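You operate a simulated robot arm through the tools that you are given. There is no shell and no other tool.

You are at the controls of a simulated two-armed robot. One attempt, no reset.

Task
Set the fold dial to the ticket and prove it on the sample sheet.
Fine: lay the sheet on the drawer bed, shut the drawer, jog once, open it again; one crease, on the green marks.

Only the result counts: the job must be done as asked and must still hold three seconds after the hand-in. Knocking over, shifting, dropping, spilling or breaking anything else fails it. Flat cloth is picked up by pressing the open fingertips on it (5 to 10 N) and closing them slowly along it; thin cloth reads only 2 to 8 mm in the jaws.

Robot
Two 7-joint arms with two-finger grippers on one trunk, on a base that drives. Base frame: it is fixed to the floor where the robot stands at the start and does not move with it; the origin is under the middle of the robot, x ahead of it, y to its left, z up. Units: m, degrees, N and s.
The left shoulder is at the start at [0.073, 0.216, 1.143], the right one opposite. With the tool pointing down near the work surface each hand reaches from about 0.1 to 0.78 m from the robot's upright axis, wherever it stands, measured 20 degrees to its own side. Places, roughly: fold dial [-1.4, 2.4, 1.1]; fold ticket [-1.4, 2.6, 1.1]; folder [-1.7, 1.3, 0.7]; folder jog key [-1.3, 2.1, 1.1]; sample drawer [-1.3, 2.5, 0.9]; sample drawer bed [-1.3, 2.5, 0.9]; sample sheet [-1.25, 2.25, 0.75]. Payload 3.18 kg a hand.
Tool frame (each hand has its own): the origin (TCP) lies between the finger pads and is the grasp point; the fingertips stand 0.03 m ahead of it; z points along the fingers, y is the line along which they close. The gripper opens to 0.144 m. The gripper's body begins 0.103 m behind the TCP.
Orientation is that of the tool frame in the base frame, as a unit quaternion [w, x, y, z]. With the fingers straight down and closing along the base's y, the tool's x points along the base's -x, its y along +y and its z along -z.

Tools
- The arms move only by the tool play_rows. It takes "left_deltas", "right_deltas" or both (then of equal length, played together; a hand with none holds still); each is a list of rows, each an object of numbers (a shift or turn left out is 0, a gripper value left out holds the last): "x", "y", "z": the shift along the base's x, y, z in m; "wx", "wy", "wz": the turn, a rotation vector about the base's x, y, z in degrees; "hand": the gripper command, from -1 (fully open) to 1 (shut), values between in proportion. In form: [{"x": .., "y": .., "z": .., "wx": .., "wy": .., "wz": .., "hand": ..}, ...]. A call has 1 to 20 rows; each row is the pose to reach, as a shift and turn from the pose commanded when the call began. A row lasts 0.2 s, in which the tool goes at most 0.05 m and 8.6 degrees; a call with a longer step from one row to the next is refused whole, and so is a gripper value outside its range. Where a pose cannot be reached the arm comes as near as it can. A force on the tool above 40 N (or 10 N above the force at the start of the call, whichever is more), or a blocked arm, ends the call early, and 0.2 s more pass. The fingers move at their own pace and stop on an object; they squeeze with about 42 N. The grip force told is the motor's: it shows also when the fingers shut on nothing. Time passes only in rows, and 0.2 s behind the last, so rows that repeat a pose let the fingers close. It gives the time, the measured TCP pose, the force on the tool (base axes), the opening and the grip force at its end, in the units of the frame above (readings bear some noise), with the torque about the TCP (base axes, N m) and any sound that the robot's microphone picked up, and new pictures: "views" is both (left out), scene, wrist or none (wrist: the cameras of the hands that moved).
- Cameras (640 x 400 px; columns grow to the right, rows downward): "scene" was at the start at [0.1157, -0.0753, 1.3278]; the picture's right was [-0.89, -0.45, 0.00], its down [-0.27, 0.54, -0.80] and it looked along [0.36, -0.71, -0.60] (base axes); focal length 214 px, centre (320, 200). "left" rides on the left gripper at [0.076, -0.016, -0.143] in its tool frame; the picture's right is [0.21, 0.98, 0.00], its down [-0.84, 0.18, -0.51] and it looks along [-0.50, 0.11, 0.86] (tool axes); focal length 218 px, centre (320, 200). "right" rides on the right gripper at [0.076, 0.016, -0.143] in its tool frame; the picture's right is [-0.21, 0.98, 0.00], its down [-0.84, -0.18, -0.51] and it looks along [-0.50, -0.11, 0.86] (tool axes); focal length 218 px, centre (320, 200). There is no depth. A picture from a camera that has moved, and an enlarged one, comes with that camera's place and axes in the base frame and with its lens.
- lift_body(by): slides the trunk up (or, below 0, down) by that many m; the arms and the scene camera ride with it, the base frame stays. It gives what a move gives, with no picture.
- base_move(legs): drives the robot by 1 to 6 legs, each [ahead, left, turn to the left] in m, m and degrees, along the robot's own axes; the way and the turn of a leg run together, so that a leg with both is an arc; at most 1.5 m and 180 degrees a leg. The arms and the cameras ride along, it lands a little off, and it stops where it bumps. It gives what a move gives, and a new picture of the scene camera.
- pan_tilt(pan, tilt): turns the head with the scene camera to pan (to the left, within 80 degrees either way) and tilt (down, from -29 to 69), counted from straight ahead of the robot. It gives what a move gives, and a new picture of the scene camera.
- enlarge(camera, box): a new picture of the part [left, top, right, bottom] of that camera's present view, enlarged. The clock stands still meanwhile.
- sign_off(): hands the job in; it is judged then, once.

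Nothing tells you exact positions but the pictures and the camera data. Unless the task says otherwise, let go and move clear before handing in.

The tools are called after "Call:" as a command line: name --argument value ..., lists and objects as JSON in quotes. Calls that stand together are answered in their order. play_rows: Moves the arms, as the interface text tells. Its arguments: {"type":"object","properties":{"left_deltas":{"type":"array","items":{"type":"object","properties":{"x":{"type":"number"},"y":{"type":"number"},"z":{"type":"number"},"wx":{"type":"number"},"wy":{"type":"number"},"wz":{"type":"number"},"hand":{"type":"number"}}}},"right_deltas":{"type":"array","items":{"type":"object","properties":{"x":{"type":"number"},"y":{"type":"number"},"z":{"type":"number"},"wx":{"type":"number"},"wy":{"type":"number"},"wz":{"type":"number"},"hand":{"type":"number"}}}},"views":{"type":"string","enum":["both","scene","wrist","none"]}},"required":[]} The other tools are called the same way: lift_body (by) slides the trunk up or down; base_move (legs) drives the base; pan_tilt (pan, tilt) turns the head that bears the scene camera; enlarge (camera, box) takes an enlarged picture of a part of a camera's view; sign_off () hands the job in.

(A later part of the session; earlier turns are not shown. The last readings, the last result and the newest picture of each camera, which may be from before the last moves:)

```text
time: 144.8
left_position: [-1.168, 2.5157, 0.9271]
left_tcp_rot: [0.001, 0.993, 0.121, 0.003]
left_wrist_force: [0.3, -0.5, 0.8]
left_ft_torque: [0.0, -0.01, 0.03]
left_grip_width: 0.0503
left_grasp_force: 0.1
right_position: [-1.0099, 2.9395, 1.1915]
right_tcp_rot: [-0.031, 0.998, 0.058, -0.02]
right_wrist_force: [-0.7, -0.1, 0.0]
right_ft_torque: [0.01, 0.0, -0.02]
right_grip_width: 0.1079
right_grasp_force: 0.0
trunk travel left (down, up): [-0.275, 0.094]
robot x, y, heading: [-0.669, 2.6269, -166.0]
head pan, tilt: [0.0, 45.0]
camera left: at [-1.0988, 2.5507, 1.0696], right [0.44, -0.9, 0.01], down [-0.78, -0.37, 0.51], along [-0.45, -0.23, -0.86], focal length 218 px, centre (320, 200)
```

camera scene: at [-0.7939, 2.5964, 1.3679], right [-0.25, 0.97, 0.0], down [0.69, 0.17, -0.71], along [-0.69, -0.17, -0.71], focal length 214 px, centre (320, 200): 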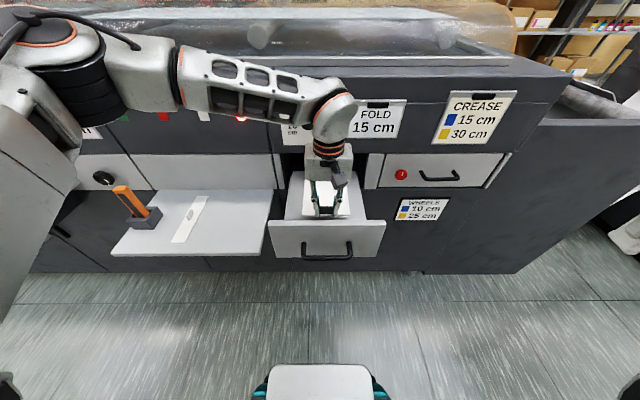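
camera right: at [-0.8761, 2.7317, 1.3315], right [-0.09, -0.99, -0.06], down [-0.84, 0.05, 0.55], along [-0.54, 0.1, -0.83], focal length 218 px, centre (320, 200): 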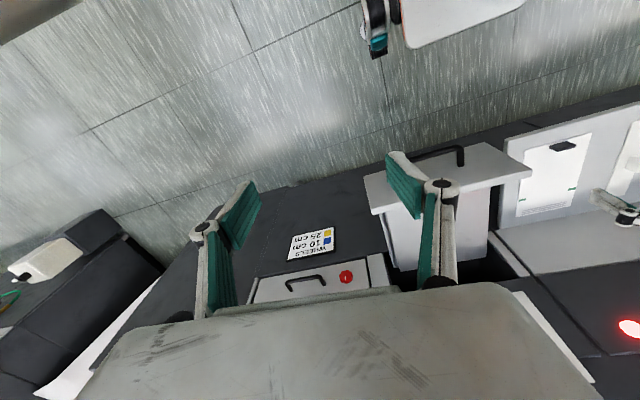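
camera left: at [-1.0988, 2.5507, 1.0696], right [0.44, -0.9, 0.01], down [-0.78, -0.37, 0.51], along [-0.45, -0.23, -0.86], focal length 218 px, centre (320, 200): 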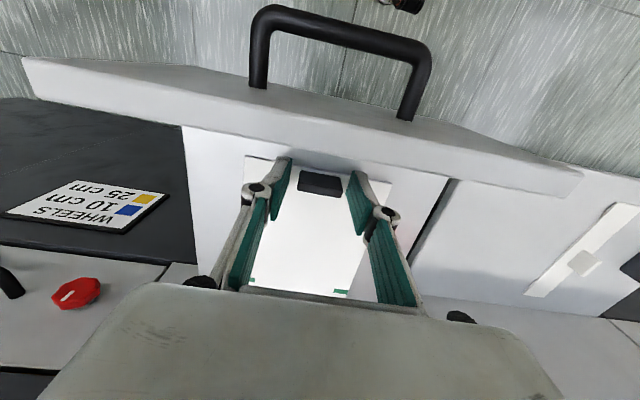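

Released cleanly. Rising straight up and moving the left hand back for a clear look.

Call:
play_rows --left_deltas '[{"z": 0.01}, {"z": 0.03}, {"z": 0.06}, {"z": 0.1}, {"z": 0.14}, {"z": 0.18}, {"z": 0.22}, {"x": 0.03, "y": -0.02, "z": 0.24}, {"x": 0.06, "y": -0.05, "z": 0.24}, {"x": 0.09, "y": -0.08, "z": 0.24}, {"x": 0.12, "y": -0.11, "z": 0.24}, {"x": 0.15, "y": -0.14, "z": 0.24}, {"x": 0.17, "y": -0.17, "z": 0.24}, {"x": 0.17, "y": -0.17, "z": 0.24}]' --views "both"

Call:
enlarge --camera "scene" --box '[250, 80, 430, 280]'

```text
time: 147.8
left_position: [-0.9982, 2.347, 1.1662]
left_tcp_rot: [0.003, 0.993, 0.12, 0.002]
left_wrist_force: [-0.7, 0.0, 0.1]
left_ft_torque: [-0.03, -0.01, -0.01]
left_grip_width: 0.0502
left_grasp_force: 0.1
right_position: [-1.0095, 2.9417, 1.1924]
right_tcp_rot: [-0.03, 0.998, 0.058, -0.02]
right_wrist_force: [-0.5, -0.3, -0.6]
right_ft_torque: [-0.02, 0.0, -0.03]
right_grip_width: 0.108
right_grasp_force: 0.2
trunk travel left (down, up): [-0.275, 0.094]
robot x, y, heading: [-0.6659, 2.6244, -165.8]
head pan, tilt: [0.0, 45.0]
camera scene: at [-0.7944, 2.5973, 1.3679], right [-0.25, 0.97, 0.0], down [0.69, 0.17, -0.71], along [-0.69, -0.17, -0.71], focal length 214 px, centre (320, 200)
camera left: at [-0.9293, 2.3799, 1.3098], right [0.44, -0.9, 0.01], down [-0.78, -0.37, 0.51], along [-0.45, -0.23, -0.86], focal length 218 px, centre (320, 200)
```

scene: 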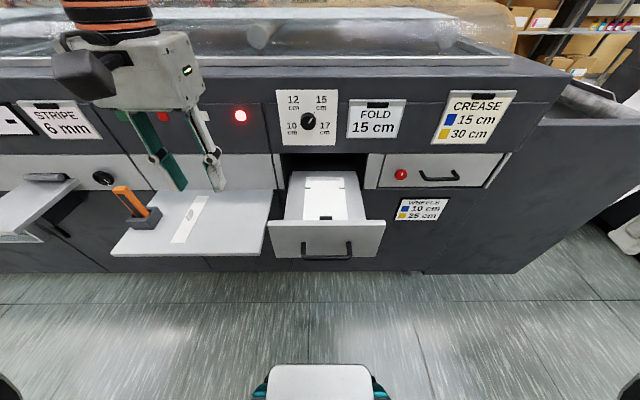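
left: 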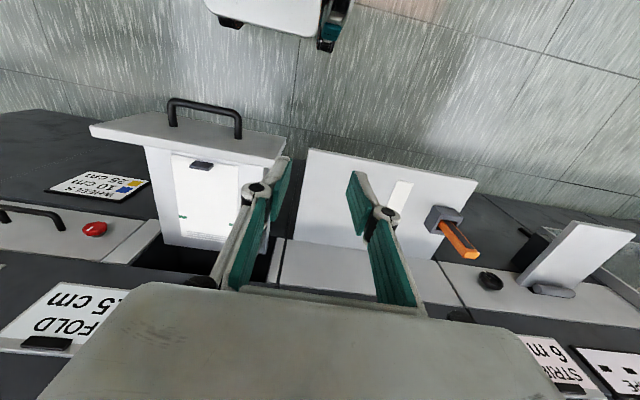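

```text
2.00 times, centred on (340, 180) of scene
camera zoom: at [-0.7944, 2.5973, 1.3679], right [-0.25, 0.97, 0.0], down [0.69, 0.17, -0.71], along [-0.69, -0.17, -0.71], focal length 429 px, centre (280, 240)
```

zoom: 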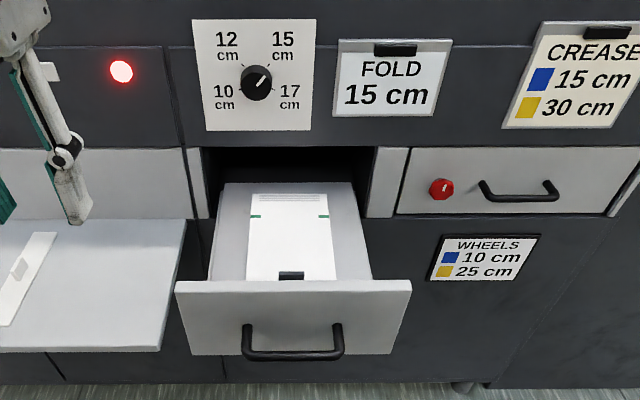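

The sheet lies on the bed with its tab towards me. I'll check its placement more closely.

Call:
enlarge --camera "left" --box '[80, 90, 300, 270]'

Call:
enlarge --camera "scene" --box '[270, 150, 380, 230]'

```text
2.22 times, centred on (190, 180) of left
camera zoom: at [-0.9293, 2.3799, 1.3098], right [0.44, -0.9, 0.01], down [-0.78, -0.37, 0.51], along [-0.45, -0.23, -0.86], focal length 485 px, centre (609, 244)
```

zoom: 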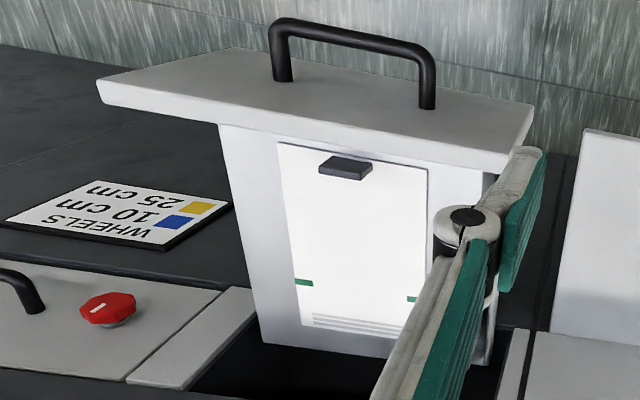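

```text
5.00 times, centred on (325, 190) of scene
camera zoom: at [-0.7944, 2.5973, 1.3679], right [-0.25, 0.97, 0.0], down [0.69, 0.17, -0.71], along [-0.69, -0.17, -0.71], focal length 1072 px, centre (295, 250)
```

zoom: 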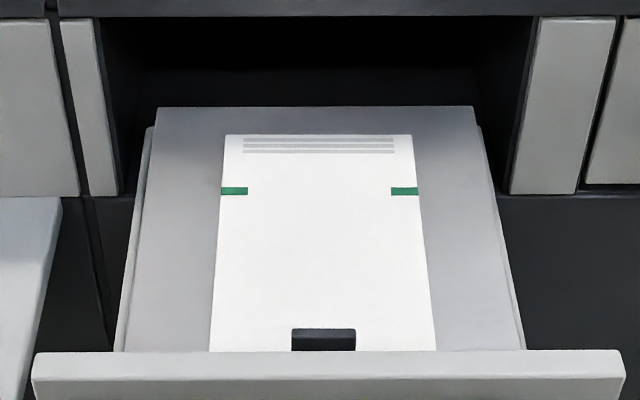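

The sheet is square and centred on the bed. Next I'll slide the base left a bit and prepare the right hand, pitched 45° forward and rolled 90°, for pushing and later pulling the drawer.

Call:
base_move --legs '[[0, 0.15, 0]]'

Call:
play_rows --right_deltas '[{"wz": -8, "x": -0.01, "y": -0.01}, {"wz": -16, "x": -0.02, "y": -0.02}, {"wz": -24, "x": -0.03, "y": -0.03}, {"wz": -32, "x": -0.04, "y": -0.04}, {"wz": -40, "x": -0.05, "y": -0.05, "z": -0.01}, {"wz": -48, "x": -0.06, "y": -0.06, "z": -0.02}, {"wz": -56, "x": -0.07, "y": -0.07, "z": -0.03}, {"wz": -64, "x": -0.08, "y": -0.08, "z": -0.04}, {"wz": -72, "x": -0.09, "y": -0.09, "z": -0.05}, {"wz": -80, "x": -0.1, "y": -0.1, "z": -0.06}, {"wz": -86, "x": -0.1, "y": -0.1, "z": -0.06}]' --views "both"

```text
time: 149.8
left_position: [-0.9612, 2.1983, 1.1656]
left_tcp_rot: [0.003, 0.993, 0.12, 0.002]
left_wrist_force: [0.5, 0.3, -0.5]
left_ft_torque: [0.01, -0.03, 0.03]
left_grip_width: 0.0505
left_grasp_force: 0.1
right_position: [-0.9727, 2.7943, 1.1911]
right_tcp_rot: [-0.032, 0.998, 0.059, -0.021]
right_wrist_force: [0.3, -1.2, 0.1]
right_ft_torque: [0.01, -0.01, 0.0]
right_grip_width: 0.1082
right_grasp_force: 0.1
trunk travel left (down, up): [-0.275, 0.094]
robot x, y, heading: [-0.6327, 2.48, -165.8]
head pan, tilt: [0.0, 45.0]
camera scene: at [-0.7565, 2.4492, 1.3679], right [-0.25, 0.97, 0.0], down [0.69, 0.17, -0.71], along [-0.69, -0.17, -0.71], focal length 214 px, centre (320, 200)
```

scene: 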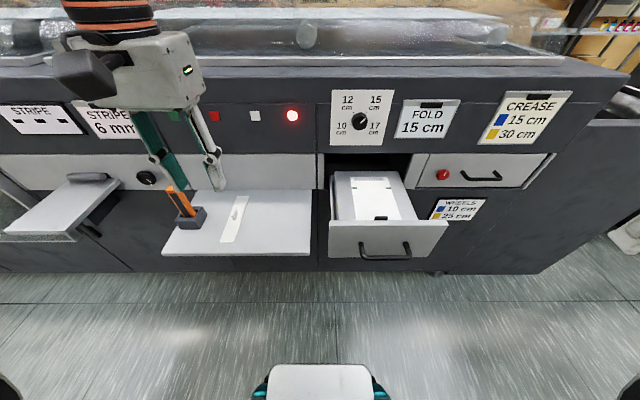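

```text
time: 152.2
left_position: [-0.9613, 2.1973, 1.1664]
left_tcp_rot: [0.003, 0.993, 0.121, 0.002]
left_wrist_force: [0.1, 0.2, 0.4]
left_ft_torque: [-0.01, 0.01, 0.0]
left_grip_width: 0.0507
left_grasp_force: 0.0
right_position: [-1.0721, 2.6945, 1.131]
right_tcp_rot: [-0.037, 0.769, -0.638, 0.007]
right_wrist_force: [0.3, 0.0, -0.3]
right_ft_torque: [-0.01, 0.04, -0.02]
right_grip_width: 0.108
right_grasp_force: 0.0
trunk travel left (down, up): [-0.275, 0.094]
robot x, y, heading: [-0.6277, 2.4757, -165.8]
head pan, tilt: [0.0, 45.0]
camera scene: at [-0.7563, 2.4499, 1.368], right [-0.25, 0.97, 0.0], down [0.69, 0.17, -0.71], along [-0.69, -0.17, -0.71], focal length 214 px, centre (320, 200)
camera right: at [-1.0807, 2.6096, 1.2718], right [-1.0, 0.03, -0.06], down [-0.01, 0.84, 0.55], along [0.06, 0.55, -0.83], focal length 218 px, centre (320, 200)
```

scene: 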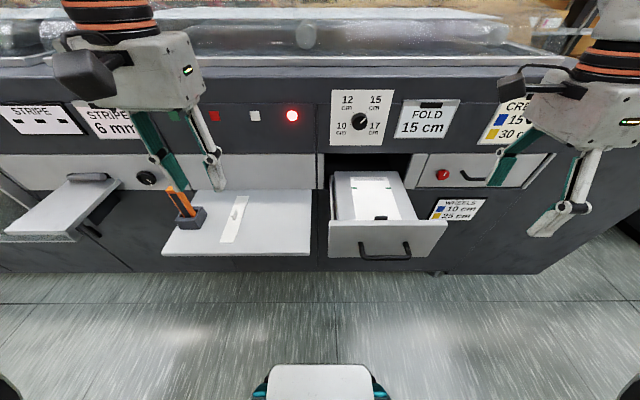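
right: 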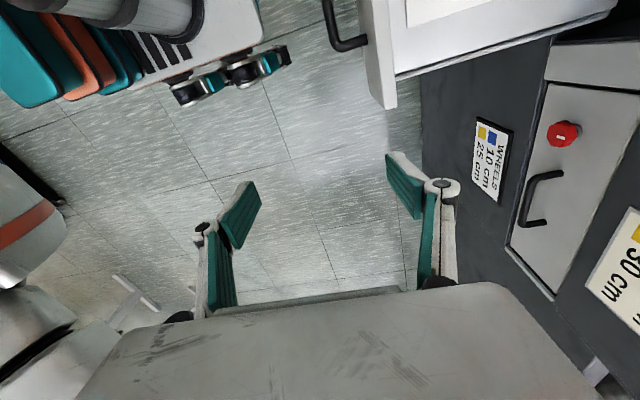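

Call:
play_rows --right_deltas '[{"wx": -2, "wy": 7.8, "wz": 0.6, "x": 0.008, "y": -0.02}, {"wx": -4, "wy": 15.5, "wz": 1.2, "x": 0.016, "y": -0.04, "z": -0.01}, {"wx": -5.9, "wy": 23.3, "wz": 1.8, "x": 0.024, "y": -0.06, "z": -0.03}, {"wx": -7.9, "wy": 31, "wz": 2.4, "x": 0.032, "y": -0.08, "z": -0.05}, {"wx": -9.8, "wy": 38.8, "wz": 3, "x": 0.04, "y": -0.1, "z": -0.07}, {"wx": -11.8, "wy": 46.5, "wz": 3.6, "x": 0.048, "y": -0.12, "z": -0.09}, {"wx": -11.8, "wy": 46.5, "wz": 3.6, "x": 0.056, "y": -0.14, "z": -0.1}, {"wx": -11.8, "wy": 46.5, "wz": 3.6, "x": 0.056, "y": -0.14, "z": -0.1, "hand": 1}, {"wx": -11.8, "wy": 46.5, "wz": 3.6, "x": 0.056, "y": -0.14, "z": -0.1, "hand": 1}]' --views "both"

```text
time: 154.2
left_position: [-0.961, 2.1995, 1.1674]
left_tcp_rot: [0.002, 0.993, 0.121, 0.002]
left_wrist_force: [-0.8, -1.2, 0.0]
left_ft_torque: [0.01, 0.0, 0.0]
left_grip_width: 0.0502
left_grasp_force: 0.0
right_position: [-1.0712, 2.4733, 1.0501]
right_tcp_rot: [0.294, 0.728, -0.572, -0.235]
right_wrist_force: [-0.6, -0.3, -0.6]
right_ft_torque: [-0.01, 0.0, 0.0]
right_grip_width: 0.0
right_grasp_force: 30.5
right hand out of reach, approached as far as the arm can: row 3, 4, 5, 6, 7, 8, 9
trunk travel left (down, up): [-0.275, 0.094]
robot x, y, heading: [-0.63, 2.4769, -165.7]
head pan, tilt: [0.0, 45.0]
camera scene: at [-0.7565, 2.45, 1.3679], right [-0.25, 0.97, 0.0], down [0.69, 0.17, -0.71], along [-0.69, -0.17, -0.71], focal length 214 px, centre (320, 200)
camera right: at [-0.9668, 2.4182, 1.1634], right [-0.73, 0.04, 0.68], down [0.27, 0.93, 0.24], along [-0.63, 0.36, -0.69], focal length 218 px, centre (320, 200)
```

scene: 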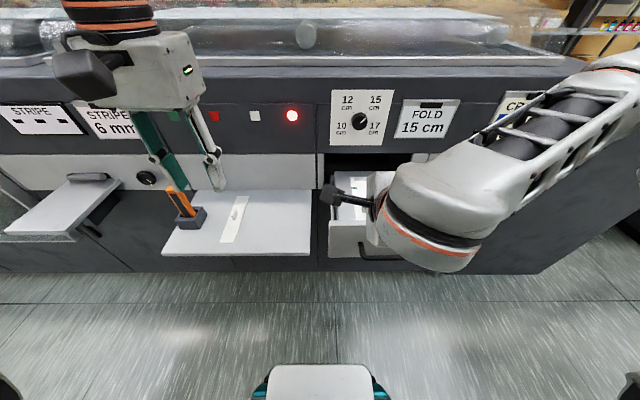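
right: 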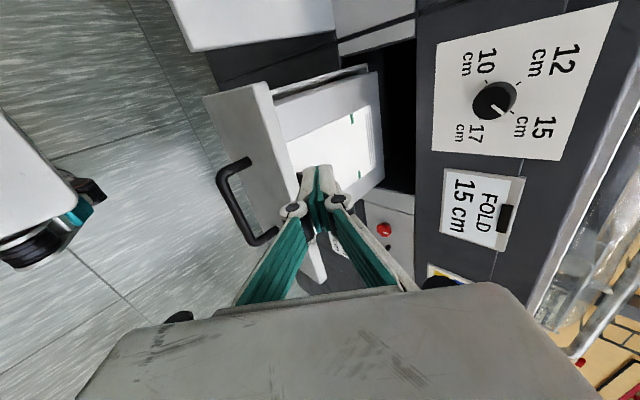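

The 45° pitch and roll are right, but the arm is cramped so close in. I'll back up 0.15 m.

Call:
base_move --legs '[[-0.15, 0, 0]]'

Call:
play_rows --right_deltas '[{"x": -0.01, "y": 0.02, "z": -0.02}, {"x": -0.02, "y": 0.04, "z": -0.04}, {"x": -0.03, "y": 0.055, "z": -0.06}, {"x": -0.03, "y": 0.055, "z": -0.08}, {"x": -0.03, "y": 0.055, "z": -0.1}, {"x": -0.03, "y": 0.055, "z": -0.1}]' --views "both"

```text
time: 155.6
left_position: [-0.8144, 2.2358, 1.1672]
left_tcp_rot: [0.003, 0.993, 0.121, 0.002]
left_wrist_force: [0.1, -0.5, -0.5]
left_ft_torque: [0.0, 0.04, -0.01]
left_grip_width: 0.0505
left_grasp_force: 0.1
right_position: [-0.9254, 2.5101, 1.0483]
right_tcp_rot: [0.294, 0.728, -0.573, -0.235]
right_wrist_force: [0.7, -0.1, 0.5]
right_ft_torque: [0.0, 0.03, 0.01]
right_grip_width: 0.0
right_grasp_force: 30.6
trunk travel left (down, up): [-0.275, 0.094]
robot x, y, heading: [-0.4824, 2.5181, -165.5]
head pan, tilt: [0.0, 45.0]
camera scene: at [-0.6104, 2.4869, 1.368], right [-0.25, 0.97, 0.0], down [0.68, 0.17, -0.71], along [-0.69, -0.17, -0.71], focal length 214 px, centre (320, 200)
```

scene: 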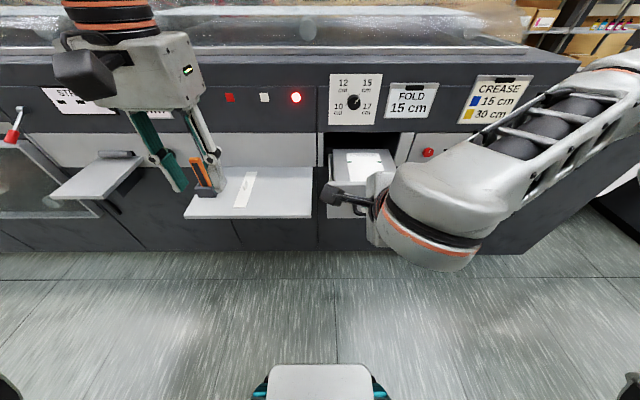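

```text
time: 157.0
left_position: [-0.8164, 2.2364, 1.1666]
left_tcp_rot: [0.003, 0.993, 0.121, 0.003]
left_wrist_force: [-0.6, 0.4, -0.4]
left_ft_torque: [-0.04, -0.03, 0.01]
left_grip_width: 0.0506
left_grasp_force: 0.0
right_position: [-0.9693, 2.5512, 0.945]
right_tcp_rot: [0.293, 0.729, -0.573, -0.235]
right_wrist_force: [-0.2, -0.2, 0.0]
right_ft_torque: [-0.01, -0.01, 0.0]
right_grip_width: 0.0001
right_grasp_force: 31.2
right hand out of reach, approached as far as the arm can: row 1, 2, 3, 4, 5, 6
trunk travel left (down, up): [-0.275, 0.094]
robot x, y, heading: [-0.4833, 2.5162, -165.6]
head pan, tilt: [0.0, 45.0]
camera scene: at [-0.6119, 2.4873, 1.3679], right [-0.25, 0.97, 0.0], down [0.69, 0.17, -0.71], along [-0.69, -0.17, -0.71], focal length 214 px, centre (320, 200)
camera right: at [-0.8647, 2.4977, 1.0596], right [-0.73, 0.04, 0.68], down [0.27, 0.93, 0.24], along [-0.63, 0.36, -0.69], focal length 218 px, centre (320, 200)
```

scene: 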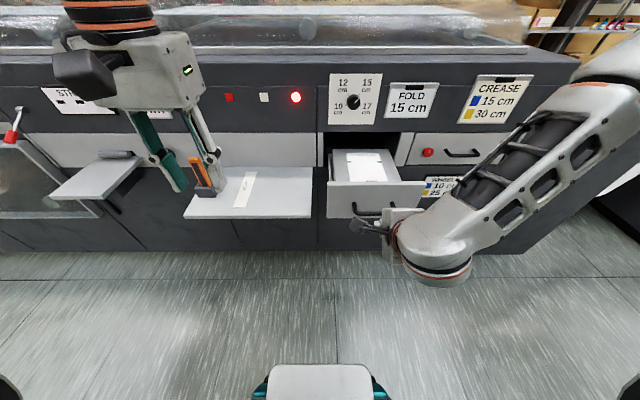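
right: 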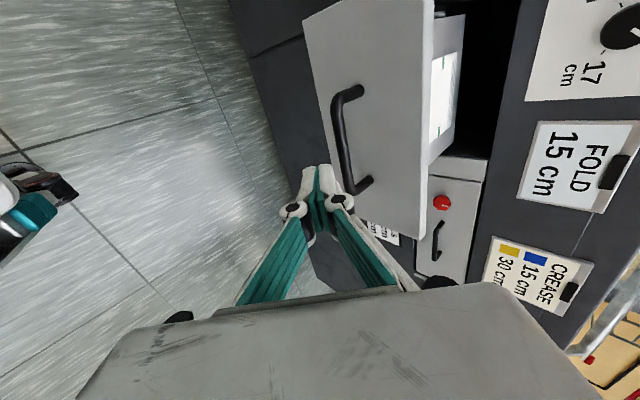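

The right fist is in front of the drawer at the right angle. I'll bring the closed fingertips forward above the handle and begin pushing the drawer front.

Call:
play_rows --right_deltas '[{"x": -0.03, "y": 0.002, "z": -0.005}, {"x": -0.06, "y": -0.004, "z": -0.01}, {"x": -0.09, "y": -0.01, "z": -0.012}, {"x": -0.11, "y": -0.016, "z": -0.014}, {"x": -0.11, "y": -0.016, "z": -0.014}]' --views "both"

```text
time: 158.2
left_position: [-0.8166, 2.2354, 1.1672]
left_tcp_rot: [0.002, 0.993, 0.12, 0.003]
left_wrist_force: [1.0, -0.2, -0.3]
left_ft_torque: [-0.01, 0.02, 0.02]
left_grip_width: 0.0504
left_grasp_force: 0.1
right_position: [-1.0792, 2.5354, 0.9312]
right_tcp_rot: [0.294, 0.728, -0.573, -0.235]
right_wrist_force: [-0.1, -0.6, 0.1]
right_ft_torque: [0.01, 0.0, -0.01]
right_grip_width: 0.0001
right_grasp_force: 30.1
trunk travel left (down, up): [-0.275, 0.094]
robot x, y, heading: [-0.4849, 2.519, -165.7]
head pan, tilt: [0.0, 45.0]
camera scene: at [-0.6114, 2.4867, 1.368], right [-0.25, 0.97, 0.0], down [0.69, 0.17, -0.71], along [-0.69, -0.17, -0.71], focal length 214 px, centre (320, 200)
camera right: at [-0.9745, 2.4814, 1.0463], right [-0.73, 0.04, 0.68], down [0.27, 0.93, 0.24], along [-0.63, 0.36, -0.69], focal length 218 px, centre (320, 200)
```

scene: 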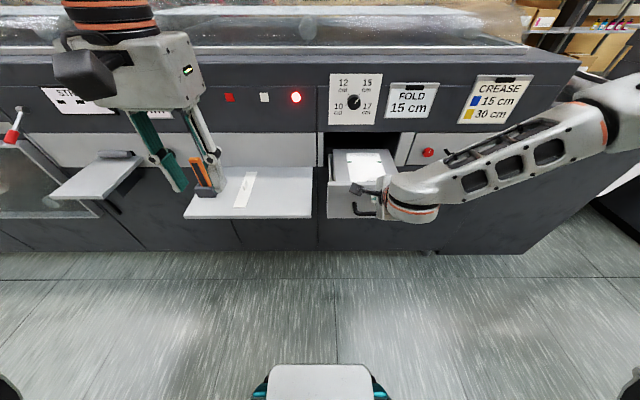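
right: 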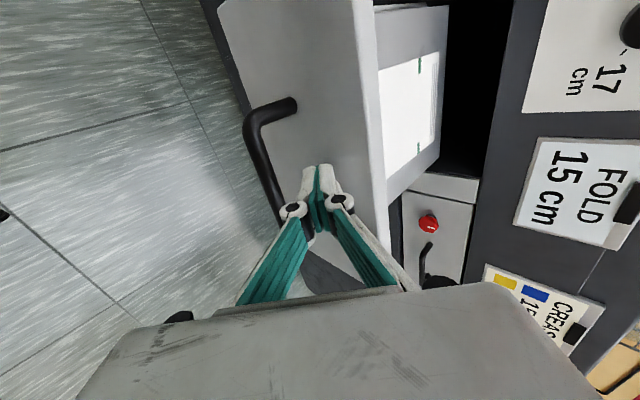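

Call:
play_rows --right_deltas '[{"x": -0.01, "y": -0.0025}, {"x": -0.02, "y": -0.005}, {"x": -0.03, "y": -0.0075}, {"x": -0.04, "y": -0.01}, {"x": -0.05, "y": -0.0125}, {"x": -0.05, "y": -0.0125}]' --views "both"

```text
time: 159.6
left_position: [-0.8173, 2.2361, 1.1677]
left_tcp_rot: [0.002, 0.993, 0.121, 0.002]
left_wrist_force: [1.0, 0.2, -0.7]
left_ft_torque: [0.03, -0.01, -0.01]
left_grip_width: 0.0505
left_grasp_force: 0.1
right_position: [-1.1292, 2.5229, 0.9299]
right_tcp_rot: [0.294, 0.728, -0.573, -0.234]
right_wrist_force: [-0.5, 0.5, -0.1]
right_ft_torque: [-0.03, -0.01, 0.01]
right_grip_width: 0.0
right_grasp_force: 30.9
trunk travel left (down, up): [-0.275, 0.094]
robot x, y, heading: [-0.4827, 2.5162, -165.8]
head pan, tilt: [0.0, 45.0]
camera scene: at [-0.6115, 2.4866, 1.3679], right [-0.25, 0.97, 0.0], down [0.69, 0.17, -0.71], along [-0.69, -0.17, -0.71], focal length 214 px, centre (320, 200)
camera right: at [-1.0247, 2.4684, 1.0457], right [-0.73, 0.04, 0.68], down [0.27, 0.93, 0.24], along [-0.63, 0.36, -0.69], focal length 218 px, centre (320, 200)
```

scene: 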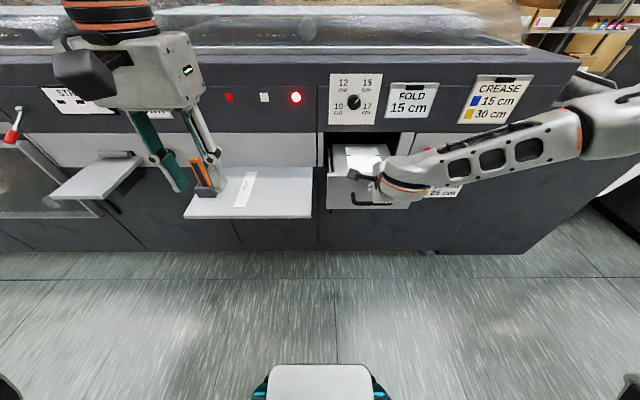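
right: 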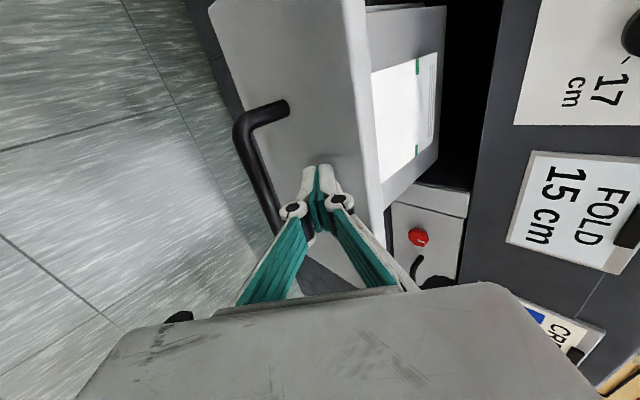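

The drawer is moving with almost no force. Continuing slowly so the sheet stays put.

Call:
play_rows --right_deltas '[{"x": -0.008, "y": -0.002}, {"x": -0.017, "y": -0.004}, {"x": -0.027, "y": -0.007}, {"x": -0.037, "y": -0.009}, {"x": -0.047, "y": -0.012}, {"x": -0.057, "y": -0.0145}, {"x": -0.067, "y": -0.017}, {"x": -0.077, "y": -0.0195}, {"x": -0.087, "y": -0.022}, {"x": -0.097, "y": -0.0245}, {"x": -0.107, "y": -0.027}, {"x": -0.117, "y": -0.0295}, {"x": -0.127, "y": -0.032}, {"x": -0.137, "y": -0.0345}, {"x": -0.137, "y": -0.0345}]' --views "both"

```text
time: 162.8
left_position: [-0.8164, 2.2354, 1.1661]
left_tcp_rot: [0.002, 0.993, 0.12, 0.002]
left_wrist_force: [0.2, -0.3, 0.1]
left_ft_torque: [0.0, -0.01, 0.0]
left_grip_width: 0.0504
left_grasp_force: 0.1
right_position: [-1.2657, 2.4885, 0.9306]
right_tcp_rot: [0.294, 0.728, -0.573, -0.235]
right_wrist_force: [0.0, -1.3, 0.3]
right_ft_torque: [-0.01, -0.03, 0.0]
right_grip_width: 0.0001
right_grasp_force: 31.1
trunk travel left (down, up): [-0.275, 0.094]
robot x, y, heading: [-0.48, 2.5146, -165.7]
head pan, tilt: [0.0, 45.0]
camera scene: at [-0.6116, 2.4866, 1.3679], right [-0.25, 0.97, 0.0], down [0.69, 0.17, -0.71], along [-0.69, -0.17, -0.71], focal length 214 px, centre (320, 200)
camera right: at [-1.1611, 2.4344, 1.0456], right [-0.73, 0.04, 0.68], down [0.27, 0.93, 0.24], along [-0.63, 0.36, -0.69], focal length 218 px, centre (320, 200)
```

scene: 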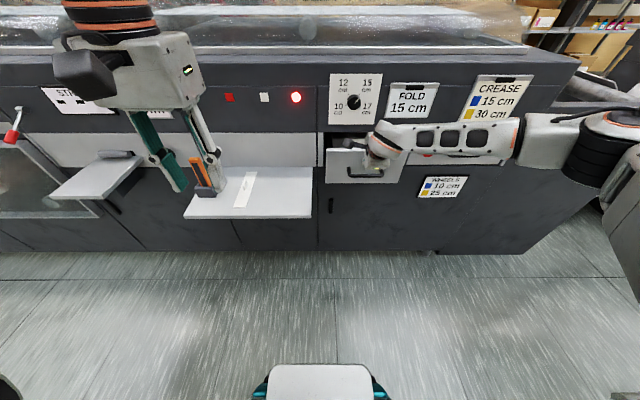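
right: 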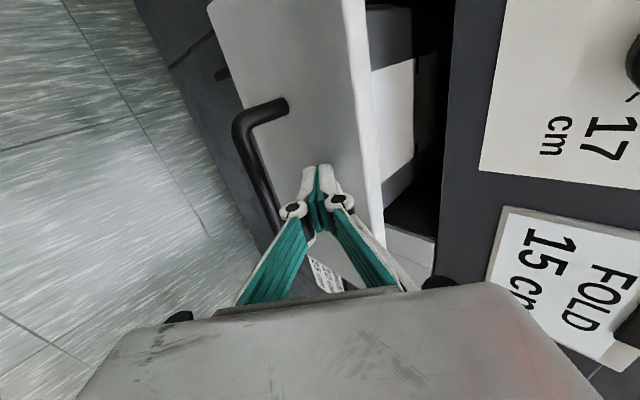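

Call:
play_rows --right_deltas '[{"x": -0.008, "y": -0.002}, {"x": -0.017, "y": -0.004}, {"x": -0.027, "y": -0.007}, {"x": -0.037, "y": -0.009}, {"x": -0.047, "y": -0.012}, {"x": -0.057, "y": -0.0145}, {"x": -0.062, "y": -0.0157}, {"x": -0.062, "y": -0.0157}]' --views "both"

Call:
enlarge --camera "scene" --box '[300, 100, 460, 220]'

```text
time: 164.6
left_position: [-0.8163, 2.2353, 1.1673]
left_tcp_rot: [0.003, 0.993, 0.121, 0.002]
left_wrist_force: [-0.8, 0.3, -0.5]
left_ft_torque: [0.0, 0.01, -0.02]
left_grip_width: 0.0504
left_grasp_force: 0.0
right_position: [-1.3278, 2.4725, 0.9318]
right_tcp_rot: [0.294, 0.728, -0.573, -0.234]
right_wrist_force: [1.4, 0.0, 0.4]
right_ft_torque: [0.0, 0.02, 0.04]
right_grip_width: 0.0
right_grasp_force: 30.6
trunk travel left (down, up): [-0.275, 0.094]
robot x, y, heading: [-0.4828, 2.5167, -165.7]
head pan, tilt: [0.0, 45.0]
camera scene: at [-0.6115, 2.4866, 1.3679], right [-0.25, 0.97, 0.0], down [0.69, 0.17, -0.71], along [-0.69, -0.17, -0.71], focal length 214 px, centre (320, 200)
camera right: at [-1.2231, 2.4187, 1.0461], right [-0.73, 0.04, 0.68], down [0.27, 0.93, 0.24], along [-0.63, 0.36, -0.69], focal length 218 px, centre (320, 200)
```

scene: 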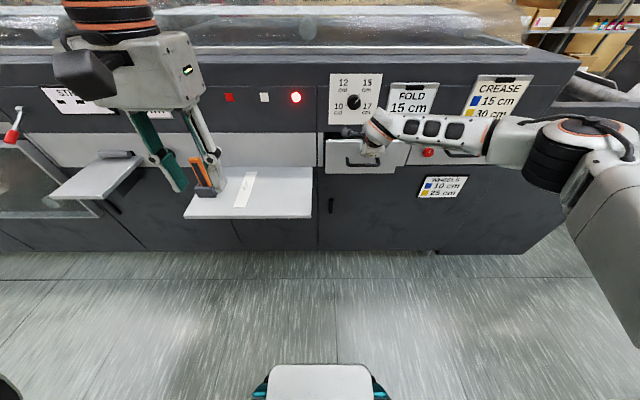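
right: 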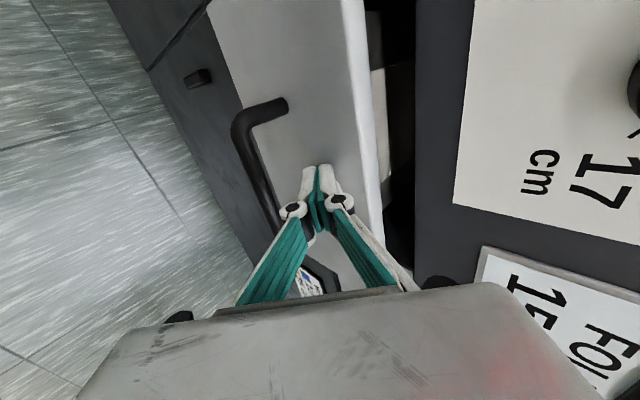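

```text
3.33 times, centred on (380, 160) of scene
camera zoom: at [-0.6115, 2.4866, 1.3679], right [-0.25, 0.97, 0.0], down [0.69, 0.17, -0.71], along [-0.69, -0.17, -0.71], focal length 715 px, centre (120, 333)
```

zoom: 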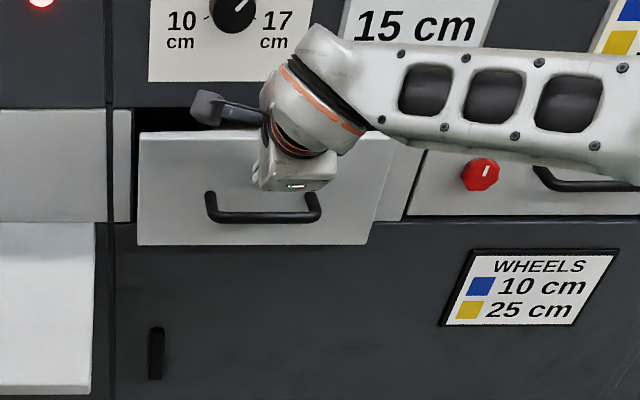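

Call:
play_rows --right_deltas '[{"x": -0.008, "y": -0.002}, {"x": -0.016, "y": -0.004}, {"x": -0.024, "y": -0.006}, {"x": -0.032, "y": -0.008}, {"x": -0.038, "y": -0.0095}, {"x": -0.038, "y": -0.0095}]' --views "both"

Call:
enlarge --camera "scene" --box '[300, 100, 460, 220]'

```text
time: 166.0
left_position: [-0.8163, 2.2336, 1.1667]
left_tcp_rot: [0.002, 0.993, 0.12, 0.002]
left_wrist_force: [-0.2, 0.6, 0.4]
left_ft_torque: [-0.03, -0.01, -0.02]
left_grip_width: 0.0503
left_grasp_force: 0.0
right_position: [-1.3655, 2.4641, 0.9303]
right_tcp_rot: [0.294, 0.728, -0.573, -0.235]
right_wrist_force: [0.7, 1.0, 0.6]
right_ft_torque: [0.04, -0.01, 0.02]
right_grip_width: 0.0003
right_grasp_force: 30.9
trunk travel left (down, up): [-0.275, 0.094]
robot x, y, heading: [-0.4849, 2.5142, -165.6]
head pan, tilt: [0.0, 45.0]
camera scene: at [-0.6115, 2.4867, 1.3679], right [-0.25, 0.97, 0.0], down [0.69, 0.17, -0.71], along [-0.69, -0.17, -0.71], focal length 214 px, centre (320, 200)
camera right: at [-1.2613, 2.4097, 1.0454], right [-0.73, 0.04, 0.68], down [0.27, 0.93, 0.24], along [-0.63, 0.36, -0.69], focal length 218 px, centre (320, 200)
```

scene: 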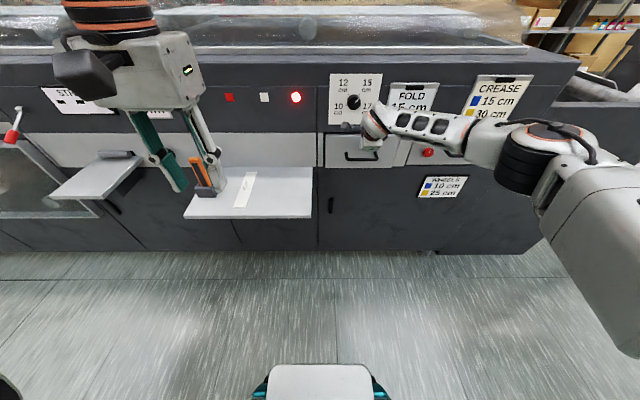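
right: 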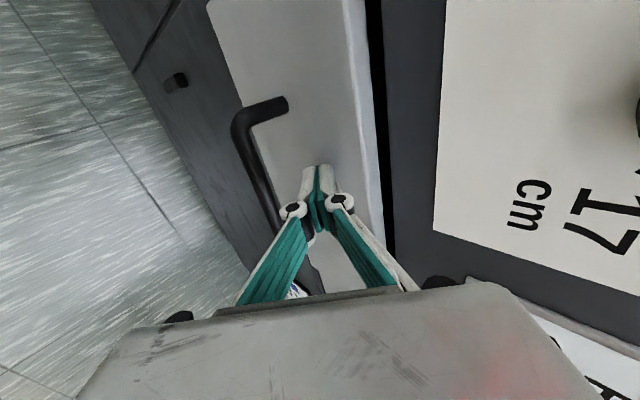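

```text
3.33 times, centred on (380, 160) of scene
camera zoom: at [-0.6115, 2.4867, 1.3679], right [-0.25, 0.97, 0.0], down [0.69, 0.17, -0.71], along [-0.69, -0.17, -0.71], focal length 715 px, centre (120, 333)
```

zoom: 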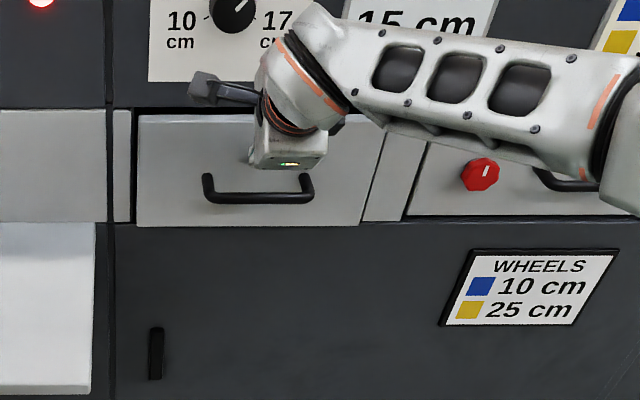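

Call:
play_rows --right_deltas '[{"x": -0.004, "y": -0.001}, {"x": -0.008, "y": -0.002}, {"x": -0.012, "y": -0.003}, {"x": -0.016, "y": -0.004}, {"x": -0.016, "y": -0.004}]' --views "wrist"

Call:
enlarge --camera "scene" --box '[300, 100, 460, 220]'

```text
time: 167.2
left_position: [-0.8155, 2.2361, 1.1665]
left_tcp_rot: [0.002, 0.993, 0.121, 0.002]
left_wrist_force: [-1.0, -0.7, -0.1]
left_ft_torque: [-0.01, 0.01, 0.0]
left_grip_width: 0.0504
left_grasp_force: 0.1
right_position: [-1.3821, 2.4597, 0.9313]
right_tcp_rot: [0.295, 0.728, -0.573, -0.235]
right_wrist_force: [0.5, -0.3, 0.6]
right_ft_torque: [-0.01, 0.0, 0.02]
right_grip_width: 0.0001
right_grasp_force: 30.9
trunk travel left (down, up): [-0.275, 0.094]
robot x, y, heading: [-0.4855, 2.5165, -165.8]
head pan, tilt: [0.0, 45.0]
camera right: at [-1.2772, 2.4054, 1.0456], right [-0.73, 0.04, 0.68], down [0.27, 0.93, 0.24], along [-0.63, 0.36, -0.69], focal length 218 px, centre (320, 200)
```

right: 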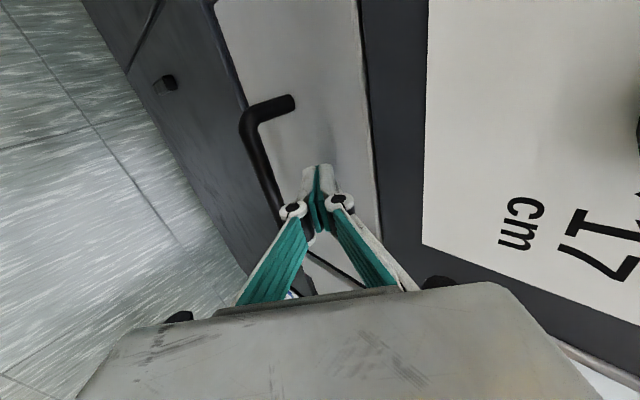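

```text
3.33 times, centred on (380, 160) of scene
camera zoom: at [-0.6116, 2.4867, 1.3679], right [-0.25, 0.97, 0.0], down [0.69, 0.17, -0.71], along [-0.69, -0.17, -0.71], focal length 715 px, centre (120, 333)
```

zoom: 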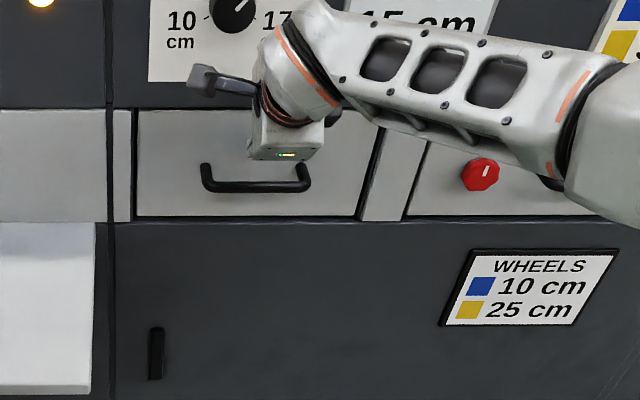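

The drawer is flush and the lamp has changed from red to amber. I'll withdraw the right hand up and back along its own axis.

Call:
play_rows --right_deltas '[{"x": 0.02, "y": 0.005, "z": 0.02}, {"x": 0.04, "y": 0.01, "z": 0.04}, {"x": 0.07, "y": 0.018, "z": 0.06}, {"x": 0.1, "y": 0.025, "z": 0.07}, {"x": 0.14, "y": 0.035, "z": 0.07}, {"x": 0.18, "y": 0.05, "z": 0.07}, {"x": 0.22, "y": 0.07, "z": 0.07}, {"x": 0.25, "y": 0.09, "z": 0.07}, {"x": 0.25, "y": 0.09, "z": 0.07}]' --views "both"

Call:
enlarge --camera "scene" --box '[180, 60, 400, 200]'

```text
time: 169.2
left_position: [-0.8154, 2.233, 1.1663]
left_tcp_rot: [0.003, 0.993, 0.121, 0.001]
left_wrist_force: [0.3, -0.4, -0.2]
left_ft_torque: [-0.02, -0.05, -0.07]
left_grip_width: 0.0507
left_grasp_force: 0.0
right_position: [-1.1321, 2.5502, 1.0005]
right_tcp_rot: [0.294, 0.728, -0.573, -0.235]
right_wrist_force: [0.2, 0.5, -0.3]
right_ft_torque: [0.01, 0.03, 0.0]
right_grip_width: 0.0
right_grasp_force: 30.3
trunk travel left (down, up): [-0.275, 0.094]
robot x, y, heading: [-0.4844, 2.5168, -165.8]
head pan, tilt: [0.0, 45.0]
camera scene: at [-0.6119, 2.4862, 1.3678], right [-0.25, 0.97, 0.0], down [0.69, 0.17, -0.71], along [-0.69, -0.17, -0.71], focal length 214 px, centre (320, 200)
camera right: at [-1.0274, 2.4953, 1.1143], right [-0.73, 0.04, 0.68], down [0.27, 0.93, 0.24], along [-0.63, 0.36, -0.69], focal length 218 px, centre (320, 200)
```

scene: 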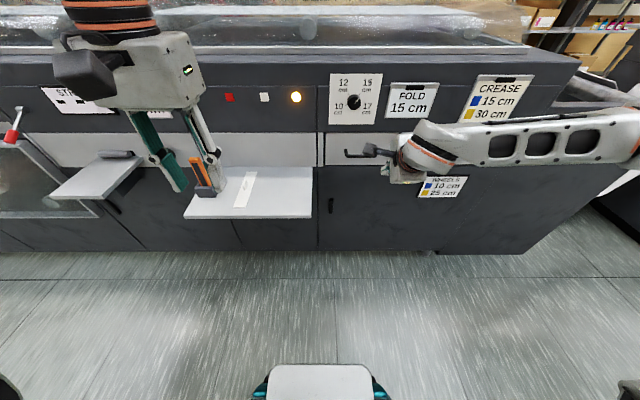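
right: 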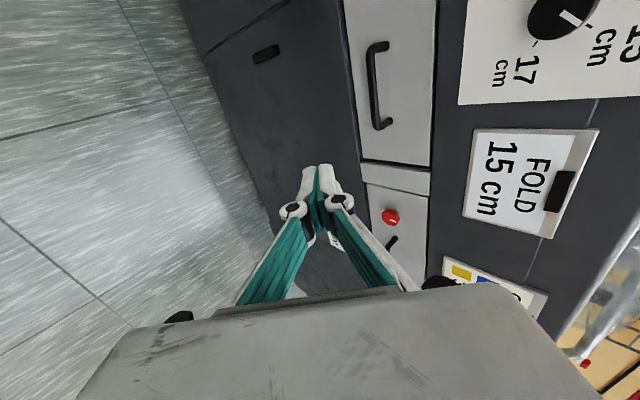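

```text
2.86 times, centred on (290, 130) of scene
camera zoom: at [-0.6119, 2.4862, 1.3678], right [-0.25, 0.97, 0.0], down [0.69, 0.17, -0.71], along [-0.69, -0.17, -0.71], focal length 613 px, centre (406, 400)
```

zoom: 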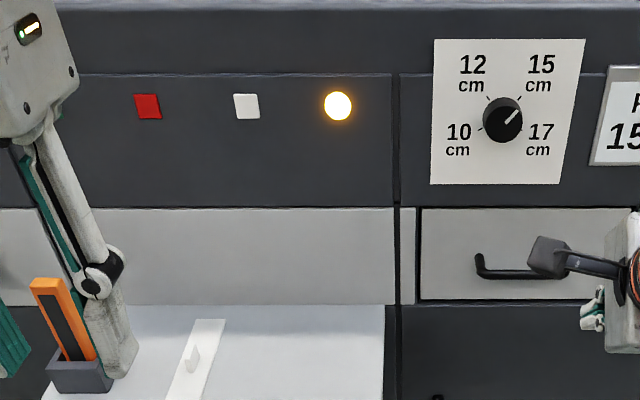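

The lamp is amber (ready). The white key at about [-1.31, 2.117, 1.10] is the jog key; the left hand is already lined up sideways. I'll close the left fist, pitch it 45° forward and bring it near.

Call:
play_rows --left_deltas '[{"wx": -1.8, "wy": 7.2, "x": -0.03, "y": -0.007, "hand": 1}, {"wx": -3.7, "wy": 14.5, "x": -0.06, "y": -0.014, "hand": 1}, {"wx": -5.5, "wy": 21.8, "x": -0.09, "y": -0.021}, {"wx": -7.3, "wy": 29, "x": -0.12, "y": -0.028}, {"wx": -9.2, "wy": 36.3, "x": -0.15, "y": -0.035}, {"wx": -11, "wy": 43.6, "x": -0.18, "y": -0.042}, {"wx": -11, "wy": 43.6, "x": -0.22, "y": -0.05}, {"wx": -11, "wy": 43.6, "x": -0.26, "y": -0.058}, {"wx": -11, "wy": 43.6, "x": -0.29, "y": -0.065}, {"wx": -11, "wy": 43.6, "x": -0.3, "y": -0.067}, {"wx": -11, "wy": 43.6, "x": -0.3, "y": -0.067}]' --views "both"

```text
time: 171.6
left_position: [-1.1164, 2.1683, 1.1676]
left_tcp_rot: [0.05, 0.918, 0.113, -0.377]
left_wrist_force: [0.1, -0.2, -0.4]
left_ft_torque: [-0.01, -0.03, -0.01]
left_grip_width: 0.0002
left_grasp_force: 30.5
right_position: [-1.1311, 2.5498, 1.0002]
right_tcp_rot: [0.293, 0.729, -0.573, -0.235]
right_wrist_force: [-0.8, 0.0, 0.0]
right_ft_torque: [0.03, 0.0, 0.01]
right_grip_width: 0.0
right_grasp_force: 31.1
trunk travel left (down, up): [-0.275, 0.094]
robot x, y, heading: [-0.4849, 2.5161, -165.6]
head pan, tilt: [0.0, 45.0]
camera scene: at [-0.6116, 2.4866, 1.3679], right [-0.25, 0.97, 0.0], down [0.69, 0.17, -0.71], along [-0.69, -0.17, -0.71], focal length 214 px, centre (320, 200)
camera left: at [-0.9707, 2.2216, 1.2143], right [0.38, -0.91, -0.14], down [-0.19, -0.23, 0.95], along [-0.9, -0.34, -0.26], focal length 218 px, centre (320, 200)
```

scene: 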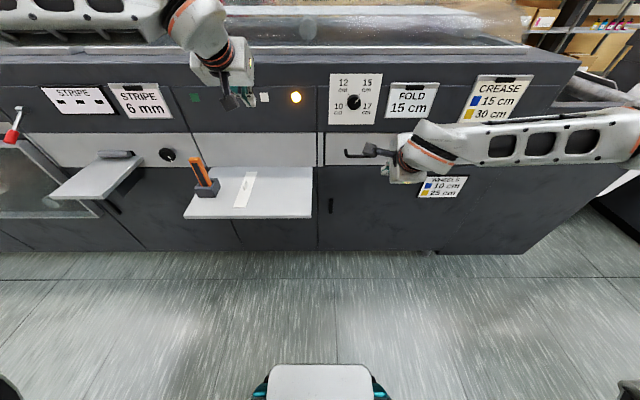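
left: 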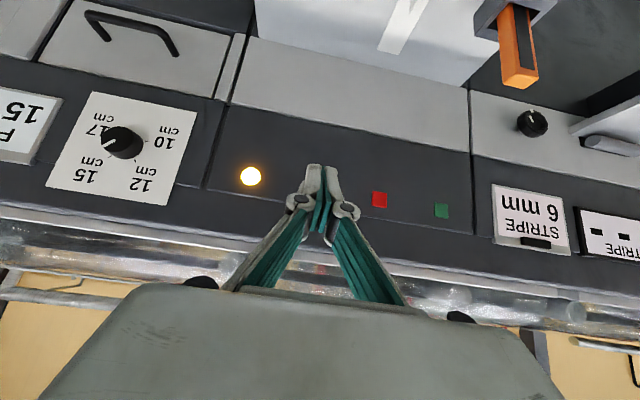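

The fist is in line with the white key. Approaching to about 1.5 cm before it.

Call:
play_rows --left_deltas '[{"x": -0.02, "y": -0.008, "z": -0.01}, {"x": -0.045, "y": -0.018, "z": -0.02}, {"x": -0.075, "y": -0.026, "z": -0.03}, {"x": -0.105, "y": -0.034, "z": -0.04}, {"x": -0.135, "y": -0.041, "z": -0.048}, {"x": -0.154, "y": -0.046, "z": -0.048}, {"x": -0.154, "y": -0.046, "z": -0.048}]' --views "both"

Call:
enlarge --camera "scene" --box '[180, 60, 320, 150]'

Call:
enlarge --camera "left" --box '[220, 110, 420, 250]'

```text
time: 173.2
left_position: [-1.2708, 2.1236, 1.1192]
left_tcp_rot: [0.05, 0.918, 0.114, -0.378]
left_wrist_force: [0.4, -0.1, 0.2]
left_ft_torque: [0.0, 0.02, 0.01]
left_grip_width: 0.0001
left_grasp_force: 30.4
right_position: [-1.1318, 2.5501, 0.9996]
right_tcp_rot: [0.294, 0.728, -0.573, -0.235]
right_wrist_force: [-0.4, 0.3, -0.2]
right_ft_torque: [0.0, 0.01, -0.03]
right_grip_width: 0.0001
right_grasp_force: 30.8
trunk travel left (down, up): [-0.275, 0.094]
robot x, y, heading: [-0.4823, 2.5183, -165.6]
head pan, tilt: [0.0, 45.0]
camera scene: at [-0.6114, 2.4865, 1.368], right [-0.25, 0.97, 0.0], down [0.69, 0.17, -0.71], along [-0.69, -0.17, -0.71], focal length 214 px, centre (320, 200)
camera left: at [-1.1244, 2.1755, 1.1663], right [0.38, -0.91, -0.14], down [-0.19, -0.23, 0.95], along [-0.9, -0.34, -0.26], focal length 218 px, centre (320, 200)
```

scene: 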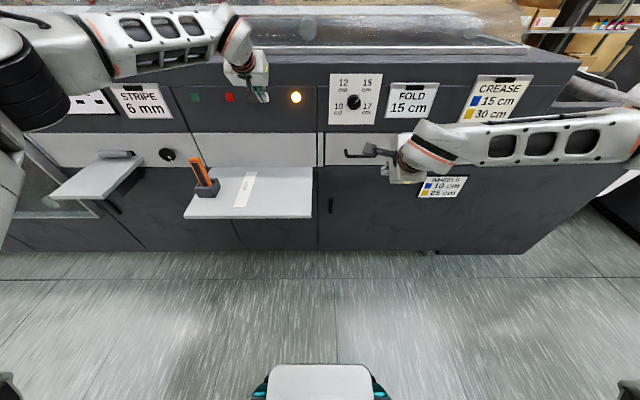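
left: 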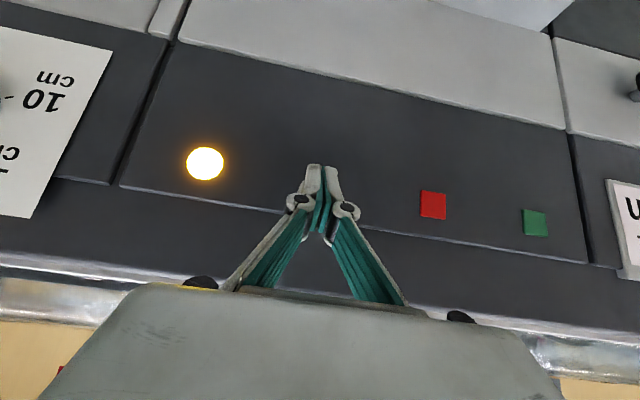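

```text
4.44 times, centred on (250, 105) of scene
camera zoom: at [-0.6114, 2.4865, 1.368], right [-0.25, 0.97, 0.0], down [0.69, 0.17, -0.71], along [-0.69, -0.17, -0.71], focal length 953 px, centre (631, 622)
```

zoom: 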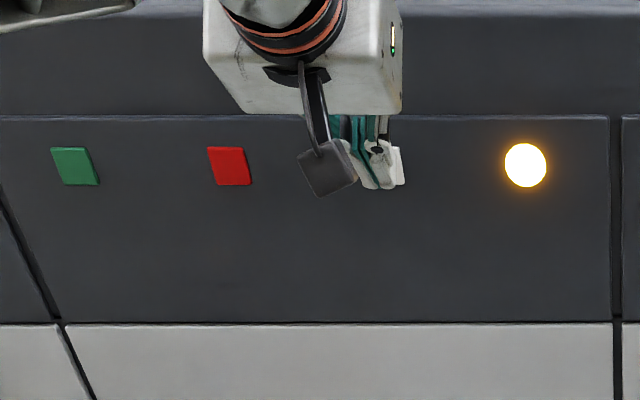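

```text
2.86 times, centred on (320, 180) of left
camera zoom: at [-1.1244, 2.1755, 1.1663], right [0.38, -0.91, -0.14], down [-0.19, -0.23, 0.95], along [-0.9, -0.34, -0.26], focal length 624 px, centre (320, 257)
```

zoom: 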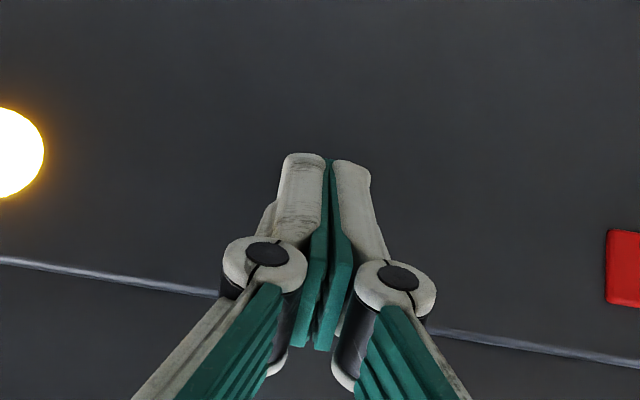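

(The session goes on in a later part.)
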